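You operate a simulated robot arm through the tools that you are given. There is no shell and no other tool. Be economical: measure what you need, move in short steps, check, and stop when the job is done.

The job below is to be done with a simulated robot arm. You get a single attempt, and the scene is never put back.

## Task
Put one of the steel blocks from the top of the tool bench on top of the brown carton.
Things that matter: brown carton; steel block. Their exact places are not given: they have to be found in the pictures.

The check looks at the end state, three seconds after you hand in, the way a careful person would. Anything else that was tipped, shoved, dropped, spilled or broken makes it a failure.

## Robot
A 7-joint arm with a two-finger parallel gripper on a trunk, on a base that drives. Base frame: it is fixed to the floor where the robot stands at the start and does not move with it; the origin is under the middle of the robot, x ahead of it, y to its left, z up; the surface under the hand at the start is at about z = 0.8. Lengths are in m, angles in degrees, forces in N, time in s.
With the tool pointing down near the work surface it reaches from about 0.16 to 0.72 m from the robot's upright axis, wherever it stands. Its first joint turns from -166.0 to 166.0 degrees. Payload 1.57 kg.
Tool frame: the origin (TCP) lies between the finger pads and is the grasp point; the fingertips stand 0.03 m ahead of it; z points along the fingers, y is the line along which they close. The gripper opens to 0.11 m. The fingers are 0.024 m wide and 0.012 m thick; the gripper's body (0.048 by 0.112 m) begins 0.078 m behind the TCP.
Orientation is that of the tool frame in the base frame, as a unit quaternion [w, x, y, z]. With the fingers straight down and closing along the base's y, the tool's x points along the base's -x, its y along +y and its z along -z.

## Interface
- The arm moves only by the tool nudge_tool. Its argument "moves" is one flat list of numbers, 6 for each row, row after row: the shift along the tool's x, y, z in m, then the turn, a rotation vector about the tool's x, y, z in degrees. In form: [dx, dy, dz, rx, ry, rz, dx, dy, dz, rx, ry, rz, ...]. A call has 1 to 8 rows; each row shifts and turns the commanded pose from where the row before left it, along the tool's axes as they then stand. "gripper" is the opening, from 0 (shut) to 1 (fully open), set as the call begins (left out, the last holds). Each row takes 0.2 s and may step no farther than 0.05 m and 8.6 degrees from the row before; otherwise, or with a gripper value out of range, the whole call is refused. Where a pose cannot be reached the arm comes as near as it can. A force on the tool above 40 N (or 10 N above the force at the start of the call, whichever is more), or a blocked arm, ends the call early, and 0.2 s more pass. The fingers move at their own pace (about 0.045 m/s each) and stop on an object; they squeeze with about 20 N. The grip force told is the motor's: it shows also when the fingers shut on nothing. Time passes only in rows, and 0.2 s behind the last, so rows that do not move let the fingers close. The reply holds the time, the measured pose of the TCP, the force on the tool along the base axes, the opening and the grip force, in the units named above and with some noise, with the torque about the TCP (base axes, N m) and any sound that the robot's microphone picked up.
- Cameras (640 x 400 px; columns grow to the right, rows downward): "scene" is now at [0.0165, 0.1292, 1.4091]; the picture's right is [-0.33, -0.94, 0.00], its down [-0.66, 0.23, -0.71] and it looks along [0.67, -0.24, -0.70] (base axes); focal length 285 px, centre (320, 200). "wrist" rides on the gripper at [0.07, 0.016, -0.141] in the tool frame; the picture's right is [-0.23, 0.97, 0.00], its down [-0.85, -0.20, -0.48] and it looks along [-0.47, -0.11, 0.88] (tool axes); focal length 222 px, centre (320, 200).
- capture(camera): a new picture of that camera. No time passes.
- raise_lower(by): slides the trunk up (or, below 0, down) by that many m; the arm and the scene camera ride with it, the base frame stays. It gives what a move gives, with no picture.
- roll_base(legs): drives the robot by 1 to 6 legs, each [ahead, turn to the left] in m and degrees, along the robot's own axes; the way and the turn of a leg run together, so that a leg with both is an arc; at most 1.5 m and 180 degrees a leg. The arm and the cameras ride along, it lands a little off, and it stops where it bumps. It gives what a move gives.
- aim_head(pan, tilt): turns the head with the scene camera to pan (to the left, within 155 degrees either way) and tilt (down, from -29 to 69), counted from straight ahead of the robot. It gives what a move gives.
- probe_pixels(camera, pixels): for up to 12 pixels [column, row] of the newest picture of that camera ("zoom" is the newest enlarged one), the place [x, y, z] in the base frame of the surface seen there, good to about 0.003 m. No time passes.
- enlarge(camera, box): a new picture of the part [left, top, right, bottom] of that camera's present view, enlarged. No time passes.
- hand_in(): hands the job in; it is judged then, once.

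Keep the steps short. Do not move on a guess: measure, check each grasp and each placing, and mend mistakes. In all there are 80 turns and 60 pictures (those below and enlarged ones count). Leave the gripper open and the arm clear of the work at the hand-in unless told otherwise, and finish with a single line.

The tools are called after ">>>" by a JSON object that holds its "method" and its "body". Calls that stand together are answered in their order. nudge_tool: Moves the arm, as the interface text tells. Its arguments: {"type":"object","properties":{"moves":{"type":"array"},"gripper":{"type":"number"}},"required":["moves"]} The other tools are called the same way: raise_lower (by) slides the trunk up or down; roll_base (legs) drives the base; aim_head (pan, tilt) turns the head that bears the scene camera; capture (camera) takes a picture; probe_pixels (camera, pixels) gives the place of the surface under pixels of a picture; enlarge (camera, box) takes an enlarged picture of a part of a camera's view; hand_in () hands the job in.

At the start:

```text
time_s: 0.0
ee_pos: [0.4589, -0.1423, 1.0376]
ee_rot: [0.0, 0.0, 1.0, -0.001]
contact_force: [1.2, -0.4, -0.2]
torque: [0.01, -0.01, 0.02]
opening: 0.1102
grasp_force: 0.0
trunk travel left (down, up): [-0.343, 0.247]
robot x, y, heading: [0.0035, 0.0003, -0.0]
head pan, tilt: [-19.5, 44.6]
```

scene: 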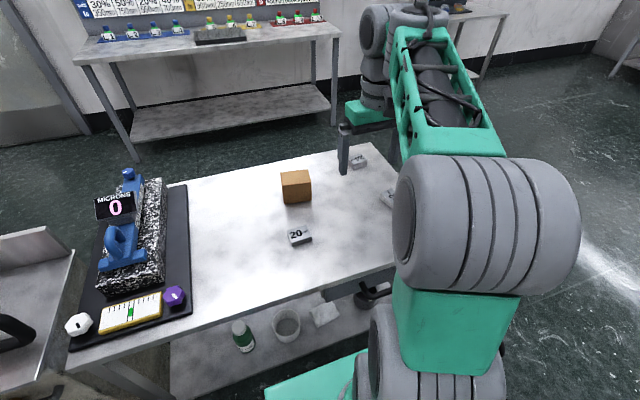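
wrist: 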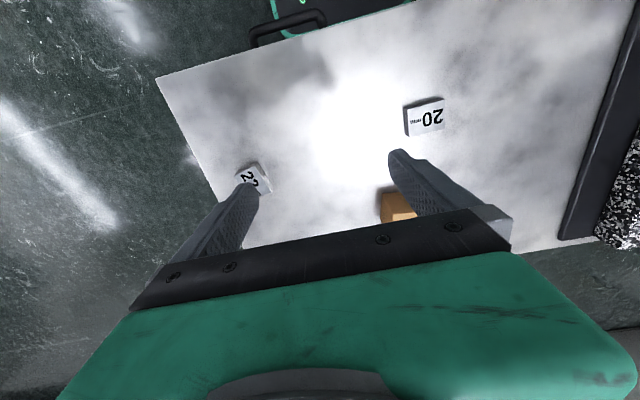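

I see the brown carton at scene (296,187), a block marked 20 at (300,236), and others near (358,162) and (388,198). Next I enlarge that area and measure.

>>> {"method": "enlarge", "body": {"camera": "scene", "box": [240, 140, 400, 260]}}

>>> {"method": "enlarge", "body": {"camera": "wrist", "box": [220, 80, 460, 230]}}

>>> {"method": "probe_pixels", "body": {"camera": "scene", "pixels": [[296, 177], [283, 174], [307, 171], [311, 181], [285, 184], [297, 195], [299, 234], [290, 232], [305, 229], [312, 237], [295, 243], [270, 230]]}}

```text
3.33 times, centred on (320, 200) of scene
```

zoom: 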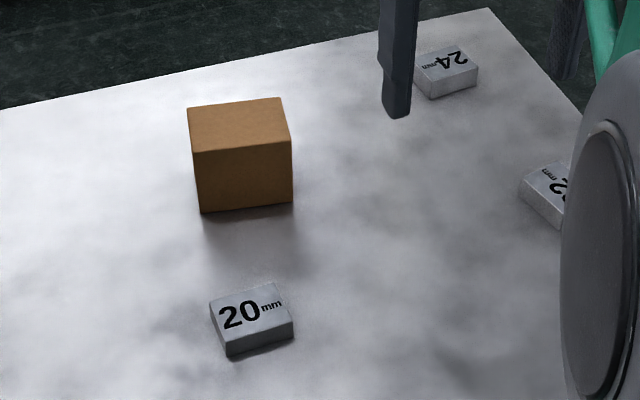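

```text
2.67 times, centred on (340, 155) of wrist
```

zoom: 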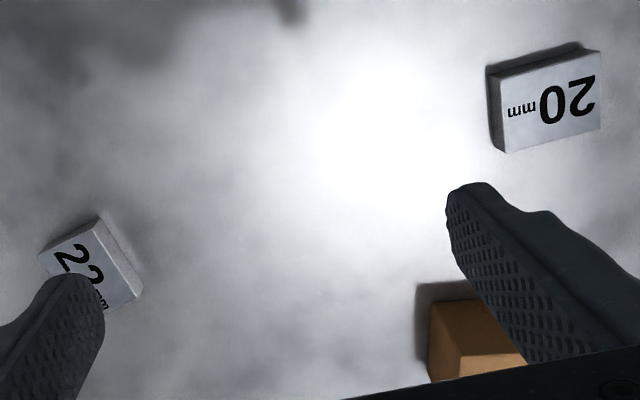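

```text
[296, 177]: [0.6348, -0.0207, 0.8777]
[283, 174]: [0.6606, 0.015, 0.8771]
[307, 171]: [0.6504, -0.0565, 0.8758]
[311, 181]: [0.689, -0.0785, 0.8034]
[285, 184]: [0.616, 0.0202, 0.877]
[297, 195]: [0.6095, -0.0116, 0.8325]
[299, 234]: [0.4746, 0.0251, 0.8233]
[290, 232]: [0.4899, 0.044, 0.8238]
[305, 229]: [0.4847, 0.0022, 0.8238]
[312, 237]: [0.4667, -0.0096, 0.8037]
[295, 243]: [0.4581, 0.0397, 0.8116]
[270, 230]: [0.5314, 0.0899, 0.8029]
```

Block 20's top is at z≈0.824 and the carton's top is at z≈0.877. Next I enlarge the block and carton more closely to measure edges and corners.

>>> {"method": "enlarge", "body": {"camera": "scene", "box": [256, 160, 352, 250]}}

```text
4.44 times, centred on (304, 205) of scene
```

zoom: 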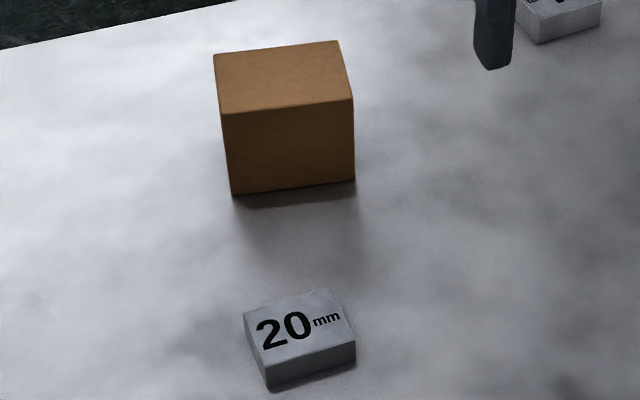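

Now I probe points just inside the corners of the block's top and of the carton's top.

>>> {"method": "probe_pixels", "body": {"camera": "zoom", "pixels": [[246, 314], [332, 292], [352, 340], [267, 361], [300, 326], [217, 56], [335, 45], [349, 96], [225, 109], [283, 76], [270, 380], [350, 358]]}}

```text
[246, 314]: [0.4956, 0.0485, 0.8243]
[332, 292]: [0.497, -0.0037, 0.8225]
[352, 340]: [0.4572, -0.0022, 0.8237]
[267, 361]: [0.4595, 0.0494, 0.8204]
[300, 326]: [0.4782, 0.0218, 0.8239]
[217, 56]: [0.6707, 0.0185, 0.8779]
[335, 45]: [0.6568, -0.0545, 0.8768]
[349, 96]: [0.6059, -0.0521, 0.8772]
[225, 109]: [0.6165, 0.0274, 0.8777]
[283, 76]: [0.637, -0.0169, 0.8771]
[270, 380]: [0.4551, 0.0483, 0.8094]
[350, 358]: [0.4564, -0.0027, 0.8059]
```

Block 20: centre about (0.477, 0.023), 0.04 by 0.055 m, top at 0.824, square to the base axes. Carton top: centre about (0.6375, -0.016), top at 0.877, turned about -9°. I move above the block and partway down with the gripper open.

>>> {"method": "nudge_tool", "body": {"moves": [-0.0045, 0.0413, 0, 0, 0, 0, -0.0045, 0.0413, 0, 0, 0, 0, -0.0045, 0.0413, 0, 0, 0, 0, -0.0045, 0.0413, 0, 0, 0, 0, 0, 0, 0.045, 0, 0, 0, 0, 0, 0.045, 0, 0, 0, 0, 0, 0.045, 0, 0, 0], "gripper": 1}}

>>> {"method": "capture", "body": {"camera": "wrist"}}

>>> {"method": "capture", "body": {"camera": "scene"}}

```text
time_s: 1.6
ee_pos: [0.4766, 0.0218, 0.901]
ee_rot: [0.0, 0.0, 1.0, -0.001]
contact_force: [0.0, 0.6, -0.8]
torque: [-0.01, 0.0, 0.02]
opening: 0.1103
grasp_force: 0.1
trunk travel left (down, up): [-0.343, 0.247]
robot x, y, heading: [-0.0036, -0.0027, -0.1]
head pan, tilt: [-19.5, 44.6]
```

```text
54 pictures are left
```

wrist: 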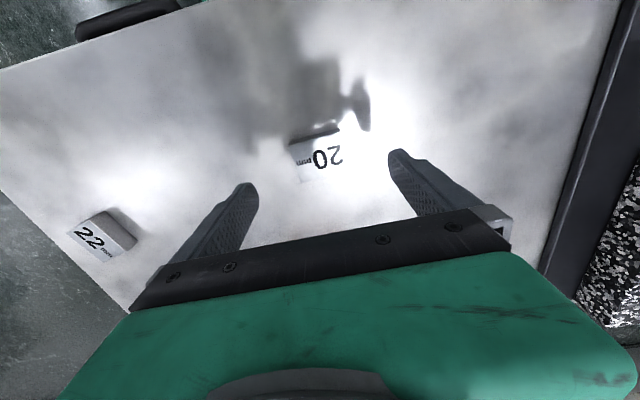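

```text
53 pictures are left
```

scene: 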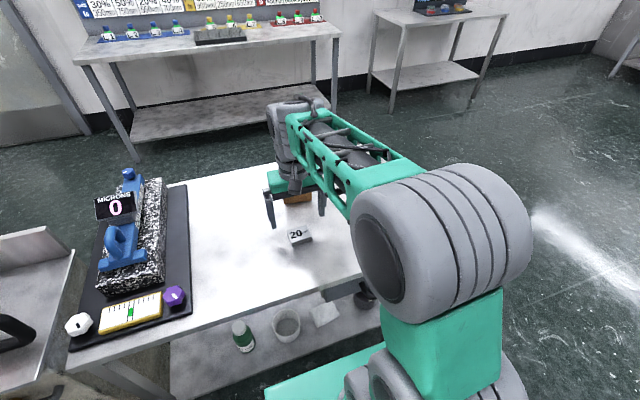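

The block sits between the fingers in the wrist picture at (316,160). I probe it there to confirm its place.

>>> {"method": "probe_pixels", "body": {"camera": "wrist", "pixels": [[291, 149], [338, 138], [345, 165], [303, 180], [318, 160], [245, 187], [398, 155], [270, 140]]}}

>>> {"method": "enlarge", "body": {"camera": "wrist", "box": [220, 100, 420, 225]}}

```text
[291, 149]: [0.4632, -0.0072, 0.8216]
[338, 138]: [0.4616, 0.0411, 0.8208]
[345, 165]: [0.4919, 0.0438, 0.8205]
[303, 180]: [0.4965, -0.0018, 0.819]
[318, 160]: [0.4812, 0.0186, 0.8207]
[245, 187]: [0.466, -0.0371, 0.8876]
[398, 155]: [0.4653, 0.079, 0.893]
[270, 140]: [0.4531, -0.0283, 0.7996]
```

```text
3.20 times, centred on (320, 162) of wrist
```

zoom: 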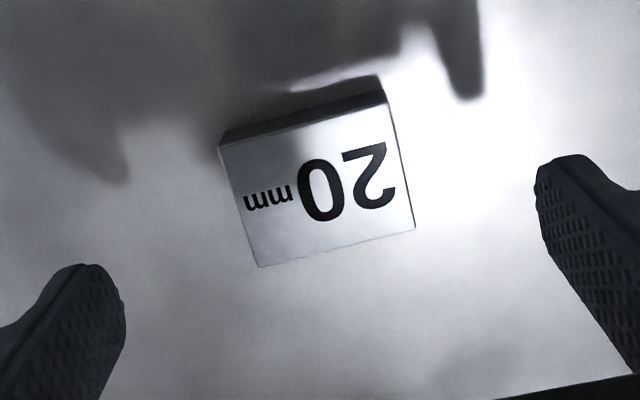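

Confirmed: centre about (0.478, 0.021), already centred. I lower 0.065 m, so the tips stop about 4 mm above the bench, still open.

>>> {"method": "nudge_tool", "body": {"moves": [0, 0, 0.03, 0, 0, 0, 0, 0, 0.025, 0, 0, 0, 0, 0, 0.01, 0, 0, 0]}}

>>> {"method": "enlarge", "body": {"camera": "wrist", "box": [160, 80, 480, 280]}}

```text
time_s: 2.4
ee_pos: [0.477, 0.0229, 0.8377]
ee_rot: [0.0, 0.0, 1.0, 0.0]
contact_force: [0.3, 0.5, 0.1]
torque: [0.01, 0.02, -0.01]
opening: 0.1104
grasp_force: 0.0
trunk travel left (down, up): [-0.343, 0.247]
robot x, y, heading: [0.0017, 0.0017, -0.0]
head pan, tilt: [-19.5, 44.6]
```

```text
2.00 times, centred on (320, 180) of wrist
```

zoom: 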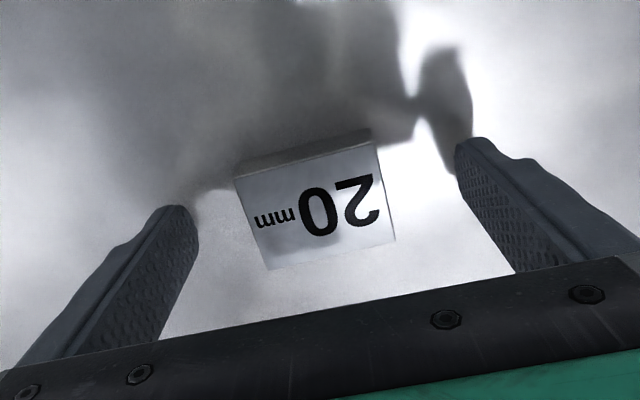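

The tips straddle the block with clearance on both sides. I go 2 mm lower and close on it with waiting rows.

>>> {"method": "nudge_tool", "body": {"moves": [0, 0, 0.002, 0, 0, 0]}}

>>> {"method": "nudge_tool", "body": {"moves": [0, 0, 0, 0, 0, 0, 0, 0, 0, 0, 0, 0, 0, 0, 0, 0, 0, 0, 0, 0, 0, 0, 0, 0, 0, 0, 0, 0, 0, 0, 0, 0, 0, 0, 0, 0], "gripper": 0}}

```text
time_s: 2.8
ee_pos: [0.4771, 0.0236, 0.837]
ee_rot: [0.001, -0.001, 1.0, 0.0]
contact_force: [0.3, 0.6, -0.1]
torque: [-0.01, -0.01, -0.03]
opening: 0.11
grasp_force: 0.1
trunk travel left (down, up): [-0.343, 0.247]
robot x, y, heading: [0.0007, 0.0001, 0.1]
head pan, tilt: [-19.5, 44.6]
```

```text
time_s: 4.2
ee_pos: [0.4764, 0.0226, 0.8361]
ee_rot: [0.0, 0.0, 1.0, 0.0]
contact_force: [-1.2, -0.8, 0.1]
torque: [0.01, 0.03, 0.13]
opening: 0.0559
grasp_force: 20.3
trunk travel left (down, up): [-0.343, 0.247]
robot x, y, heading: [-0.0003, -0.0025, 0.1]
head pan, tilt: [-19.5, 44.6]
```

Opening is 0.056 with 20 N, so the fingers hold the block. I lift straight up 0.12 m and check the grasp.

>>> {"method": "nudge_tool", "body": {"moves": [0, 0, -0.015, 0, 0, 0, 0, 0, -0.03, 0, 0, 0, 0, 0, -0.04, 0, 0, 0, 0, 0, -0.035, 0, 0, 0]}}

>>> {"method": "capture", "body": {"camera": "wrist"}}

>>> {"method": "capture", "body": {"camera": "scene"}}

```text
time_s: 5.2
ee_pos: [0.4766, 0.0219, 0.9566]
ee_rot: [-0.001, 0.0, 1.0, 0.0]
contact_force: [0.4, 0.0, -4.6]
torque: [-0.03, 0.04, -0.01]
opening: 0.0558
grasp_force: 19.9
trunk travel left (down, up): [-0.343, 0.247]
robot x, y, heading: [0.0011, 0.001, -0.2]
head pan, tilt: [-19.5, 44.6]
```

```text
50 pictures are left
```

wrist: 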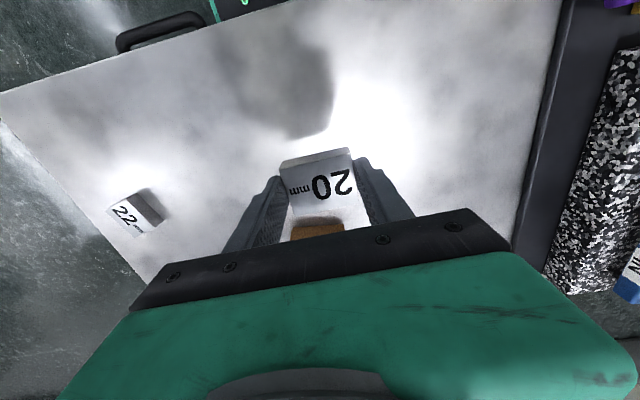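

```text
49 pictures are left
```

scene: 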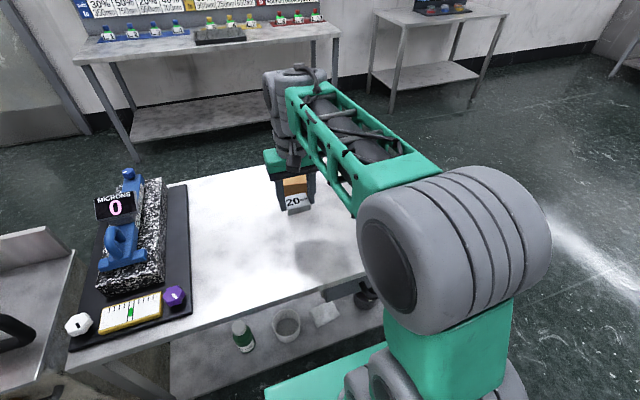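

The block is held and level, with its bottom at about 0.924, above the carton top at 0.877. I move over the carton centre, then turn 9° about the tool's z to line up with it.

>>> {"method": "nudge_tool", "body": {"moves": [-0.04, -0.0095, 0, 0, 0, 0, -0.04, -0.0095, 0, 0, 0, 0, -0.04, -0.0095, 0, 0, 0, 0, -0.04, -0.0095, 0, 0, 0, 0, 0, 0, 0, 0, 0, 4.5, 0, 0, 0, 0, 0, 4.5]}}

>>> {"method": "enlarge", "body": {"camera": "wrist", "box": [200, 100, 440, 250]}}

>>> {"method": "enlarge", "body": {"camera": "scene", "box": [230, 130, 390, 230]}}

```text
time_s: 6.6
ee_pos: [0.6361, -0.0158, 0.955]
ee_rot: [0.0, 0.078, 0.997, 0.0]
contact_force: [-0.5, -0.1, -4.4]
torque: [-0.03, 0.01, -0.01]
opening: 0.0559
grasp_force: 19.7
trunk travel left (down, up): [-0.343, 0.247]
robot x, y, heading: [-0.0015, -0.0002, -0.1]
head pan, tilt: [-19.5, 44.6]
```

```text
2.67 times, centred on (320, 175) of wrist
```

zoom: 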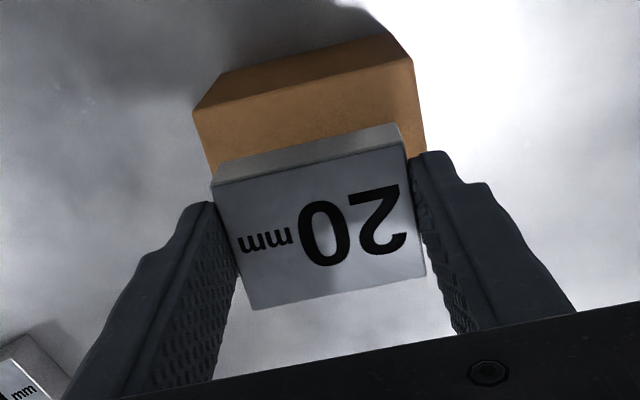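

```text
4.00 times, centred on (310, 180) of scene
```

zoom: 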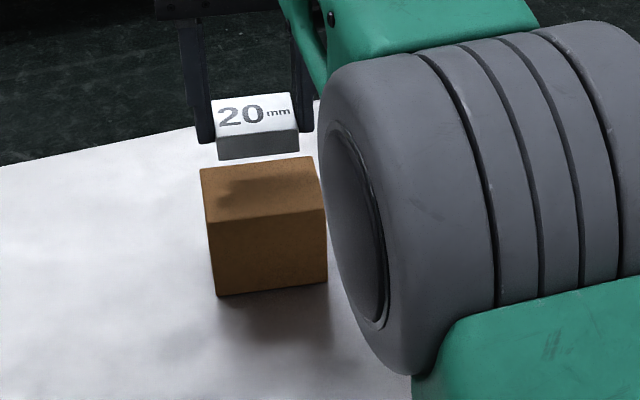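

Edges are parallel. I probe block and carton corners in the scene enlargement to check the offset.

>>> {"method": "probe_pixels", "body": {"camera": "zoom", "pixels": [[214, 98], [288, 94], [295, 128], [219, 135], [203, 171], [307, 158], [321, 206], [210, 220], [222, 155], [295, 150]]}}

```text
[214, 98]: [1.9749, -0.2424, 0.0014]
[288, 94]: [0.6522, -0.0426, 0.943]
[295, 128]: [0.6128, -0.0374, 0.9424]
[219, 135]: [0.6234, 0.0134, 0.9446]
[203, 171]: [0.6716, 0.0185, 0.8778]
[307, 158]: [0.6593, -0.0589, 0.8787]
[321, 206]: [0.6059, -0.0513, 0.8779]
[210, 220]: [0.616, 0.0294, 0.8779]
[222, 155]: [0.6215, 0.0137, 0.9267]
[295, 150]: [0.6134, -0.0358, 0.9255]
```

Block centre and carton centre agree within about 2 mm at (0.638, -0.016). The gap is about 0.045 m, so I lower 0.040 m first.

>>> {"method": "nudge_tool", "body": {"moves": [-0.001, 0, 0.02, 0, 0, 0, 0, 0, 0.014, 0, 0, 0, 0, 0, 0.006, 0, 0, 0]}}

>>> {"method": "enlarge", "body": {"camera": "scene", "box": [250, 145, 346, 205]}}

```text
time_s: 7.4
ee_pos: [0.6365, -0.0163, 0.9169]
ee_rot: [0.0, 0.078, 0.997, 0.0]
contact_force: [-0.6, 0.8, -3.9]
torque: [-0.02, 0.01, 0.01]
opening: 0.056
grasp_force: 20.1
trunk travel left (down, up): [-0.343, 0.247]
robot x, y, heading: [0.0032, -0.0004, 0.3]
head pan, tilt: [-19.5, 44.6]
```

```text
6.67 times, centred on (298, 175) of scene
```

zoom: 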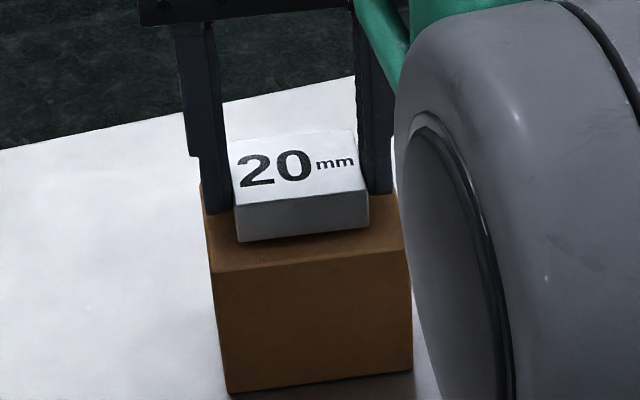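

It is well placed with a few millimetres left. I lower in small steps, watching the force along z (now about -4).

>>> {"method": "nudge_tool", "body": {"moves": [0, 0, 0.002, 0, 0, 0, 0, 0, 0.002, 0, 0, 0]}}

>>> {"method": "nudge_tool", "body": {"moves": [0, 0, 0.001, 0, 0, 0]}}

```text
time_s: 8.0
ee_pos: [0.6367, -0.0173, 0.912]
ee_rot: [0.0, 0.079, 0.997, 0.0]
contact_force: [-0.2, 0.1, -3.7]
torque: [0.0, 0.01, 0.02]
opening: 0.0556
grasp_force: 20.1
trunk travel left (down, up): [-0.343, 0.247]
robot x, y, heading: [0.0036, 0.0002, -0.0]
head pan, tilt: [-19.5, 44.6]
```

```text
time_s: 8.4
ee_pos: [0.6372, -0.0171, 0.9135]
ee_rot: [0.0, 0.079, 0.997, 0.0]
contact_force: [-0.5, 0.0, -3.2]
torque: [0.0, 0.02, 0.01]
opening: 0.0557
grasp_force: 20.4
trunk travel left (down, up): [-0.343, 0.247]
robot x, y, heading: [-0.002, -0.0011, -0.0]
head pan, tilt: [-19.5, 44.6]
```

Force is still about the block's weight (-3.2), so no contact yet. I keep going down 1 mm at a time.

>>> {"method": "nudge_tool", "body": {"moves": [0, 0, 0.001, 0, 0, 0]}}

```text
time_s: 8.8
ee_pos: [0.6376, -0.0167, 0.9122]
ee_rot: [0.0, 0.078, 0.997, 0.0]
contact_force: [0.4, 0.5, -1.8]
torque: [-0.01, -0.03, 0.04]
opening: 0.056
grasp_force: 20.0
trunk travel left (down, up): [-0.343, 0.247]
robot x, y, heading: [0.0005, -0.0034, 0.1]
head pan, tilt: [-19.5, 44.6]
```

The load is dropping to -1.8, so contact is starting. One more small step.

>>> {"method": "nudge_tool", "body": {"moves": [0, 0, 0.0007, 0, 0, 0]}}

>>> {"method": "enlarge", "body": {"camera": "scene", "box": [250, 145, 346, 205]}}

```text
time_s: 9.2
ee_pos: [0.637, -0.0165, 0.9114]
ee_rot: [0.001, 0.079, 0.997, 0.001]
contact_force: [-1.0, 1.4, 2.1]
torque: [-0.03, 0.16, 0.02]
opening: 0.0558
grasp_force: 19.9
trunk travel left (down, up): [-0.343, 0.247]
robot x, y, heading: [-0.002, -0.0008, -0.2]
head pan, tilt: [-19.5, 44.6]
```

```text
6.67 times, centred on (298, 175) of scene
```

zoom: 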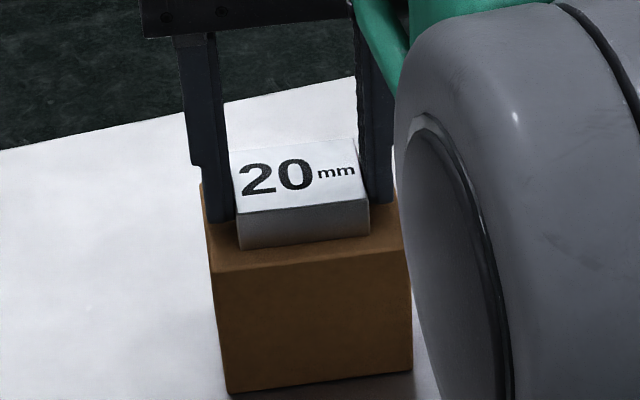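

Force has turned to +2 and the block rests on the carton. I open moderately (0.7) without moving the arm.

>>> {"method": "nudge_tool", "body": {"moves": [0, 0, 0, 0, 0, 0, 0, 0, 0, 0, 0, 0, 0, 0, 0, 0, 0, 0], "gripper": 0.7}}

>>> {"method": "enlarge", "body": {"camera": "scene", "box": [250, 145, 346, 205]}}

```text
time_s: 10.0
ee_pos: [0.6378, -0.0157, 0.9102]
ee_rot: [0.0, 0.079, 0.997, -0.001]
contact_force: [0.2, -0.2, 0.0]
torque: [0.01, 0.0, -0.01]
opening: 0.077
grasp_force: 0.0
trunk travel left (down, up): [-0.343, 0.247]
robot x, y, heading: [0.0005, -0.0006, -0.2]
head pan, tilt: [-19.5, 44.6]
```

```text
6.67 times, centred on (298, 175) of scene
```

zoom: 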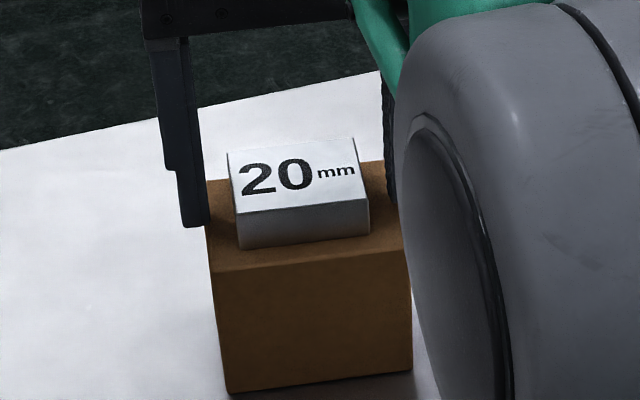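

The fingers are clear of the block on both sides and the force is zero. I go straight up, then back away.

>>> {"method": "nudge_tool", "body": {"moves": [0, 0, -0.01, 0, 0, 0, 0, 0, -0.03, 0, 0, 0, 0, 0, -0.045, 0, 0, 0, 0, 0, -0.045, 0, 0, 0]}}

>>> {"method": "nudge_tool", "body": {"moves": [0.045, -0.02, 0, 0, 0, 0, 0.045, -0.03, 0, 0, 0, 0, 0.03, -0.04, 0, 0, 0, 0, 0.02, -0.04, 0, 0, 0, 0, 0, 0, 0, 0, 0, 0], "gripper": 1}}

>>> {"method": "capture", "body": {"camera": "scene"}}

>>> {"method": "enlarge", "body": {"camera": "scene", "box": [240, 140, 400, 240]}}

```text
time_s: 11.0
ee_pos: [0.6373, -0.0165, 1.0404]
ee_rot: [-0.001, 0.079, 0.997, 0.0]
contact_force: [0.0, -0.1, 1.3]
torque: [0.01, 0.01, -0.01]
opening: 0.0771
grasp_force: 0.0
trunk travel left (down, up): [-0.343, 0.247]
robot x, y, heading: [-0.0025, -0.0034, -0.2]
head pan, tilt: [-19.5, 44.6]
```

```text
refused: row 2 steps farther than a row can; nothing moved
```

```text
43 pictures are left
```

scene: 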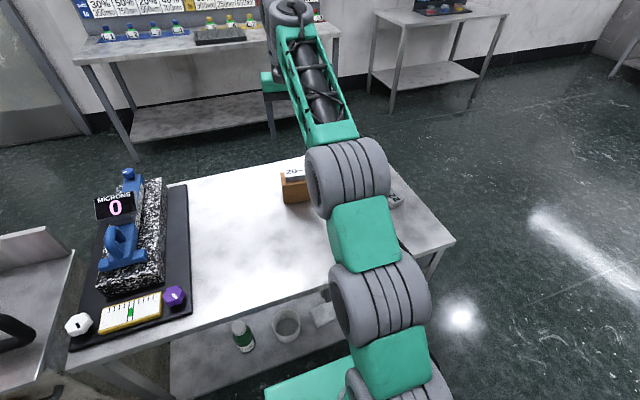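

```text
4.00 times, centred on (320, 190) of scene
```

zoom: 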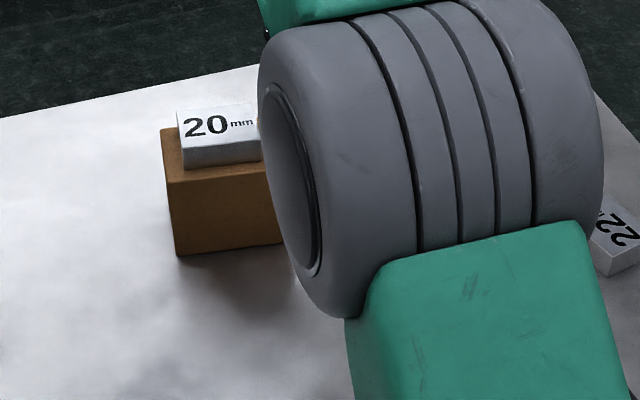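

The lift went well; the sidestep was refused because one row was too long. I repeat it with shorter rows.

>>> {"method": "nudge_tool", "body": {"moves": [0.035, -0.025, 0, 0, 0, 0, 0.035, -0.025, 0, 0, 0, 0, 0.035, -0.025, 0, 0, 0, 0, 0.035, -0.025, 0, 0, 0, 0, 0.02, -0.03, 0, 0, 0, 0, 0, 0, 0, 0, 0, 0], "gripper": 1}}

>>> {"method": "capture", "body": {"camera": "scene"}}

>>> {"method": "enlarge", "body": {"camera": "scene", "box": [240, 140, 400, 240]}}

```text
time_s: 12.4
ee_pos: [0.4584, -0.118, 1.0397]
ee_rot: [0.0, 0.078, 0.997, 0.0]
contact_force: [-0.1, 0.4, 0.2]
torque: [-0.01, 0.02, 0.0]
opening: 0.1099
grasp_force: 0.0
trunk travel left (down, up): [-0.343, 0.247]
robot x, y, heading: [0.0026, -0.0003, 0.0]
head pan, tilt: [-19.5, 44.6]
```

```text
41 pictures are left
```

scene: 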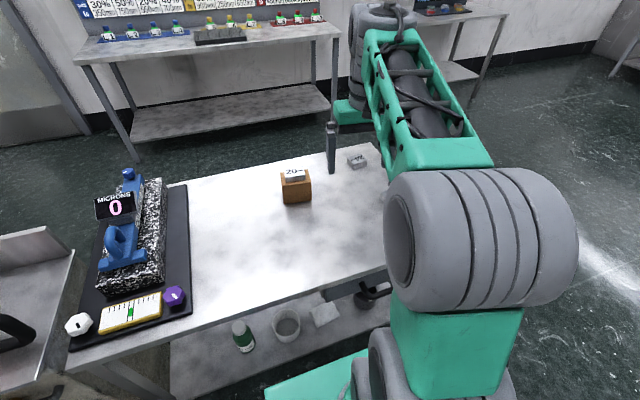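

```text
4.00 times, centred on (320, 190) of scene
```

zoom: 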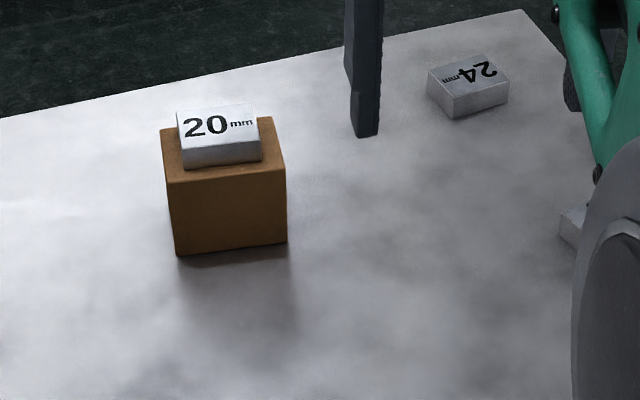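

The block rests flat on the carton at scene (293,174). The carton and the other blocks are where they were, the gripper is open and the arm is clear, so I hand in.

>>> {"method": "hand_in", "body": {}}

```text
The job is handed in.
```

The 20 mm steel block is resting flat on top of the brown carton, and I've handed the job in with the gripper open and the arm clear.
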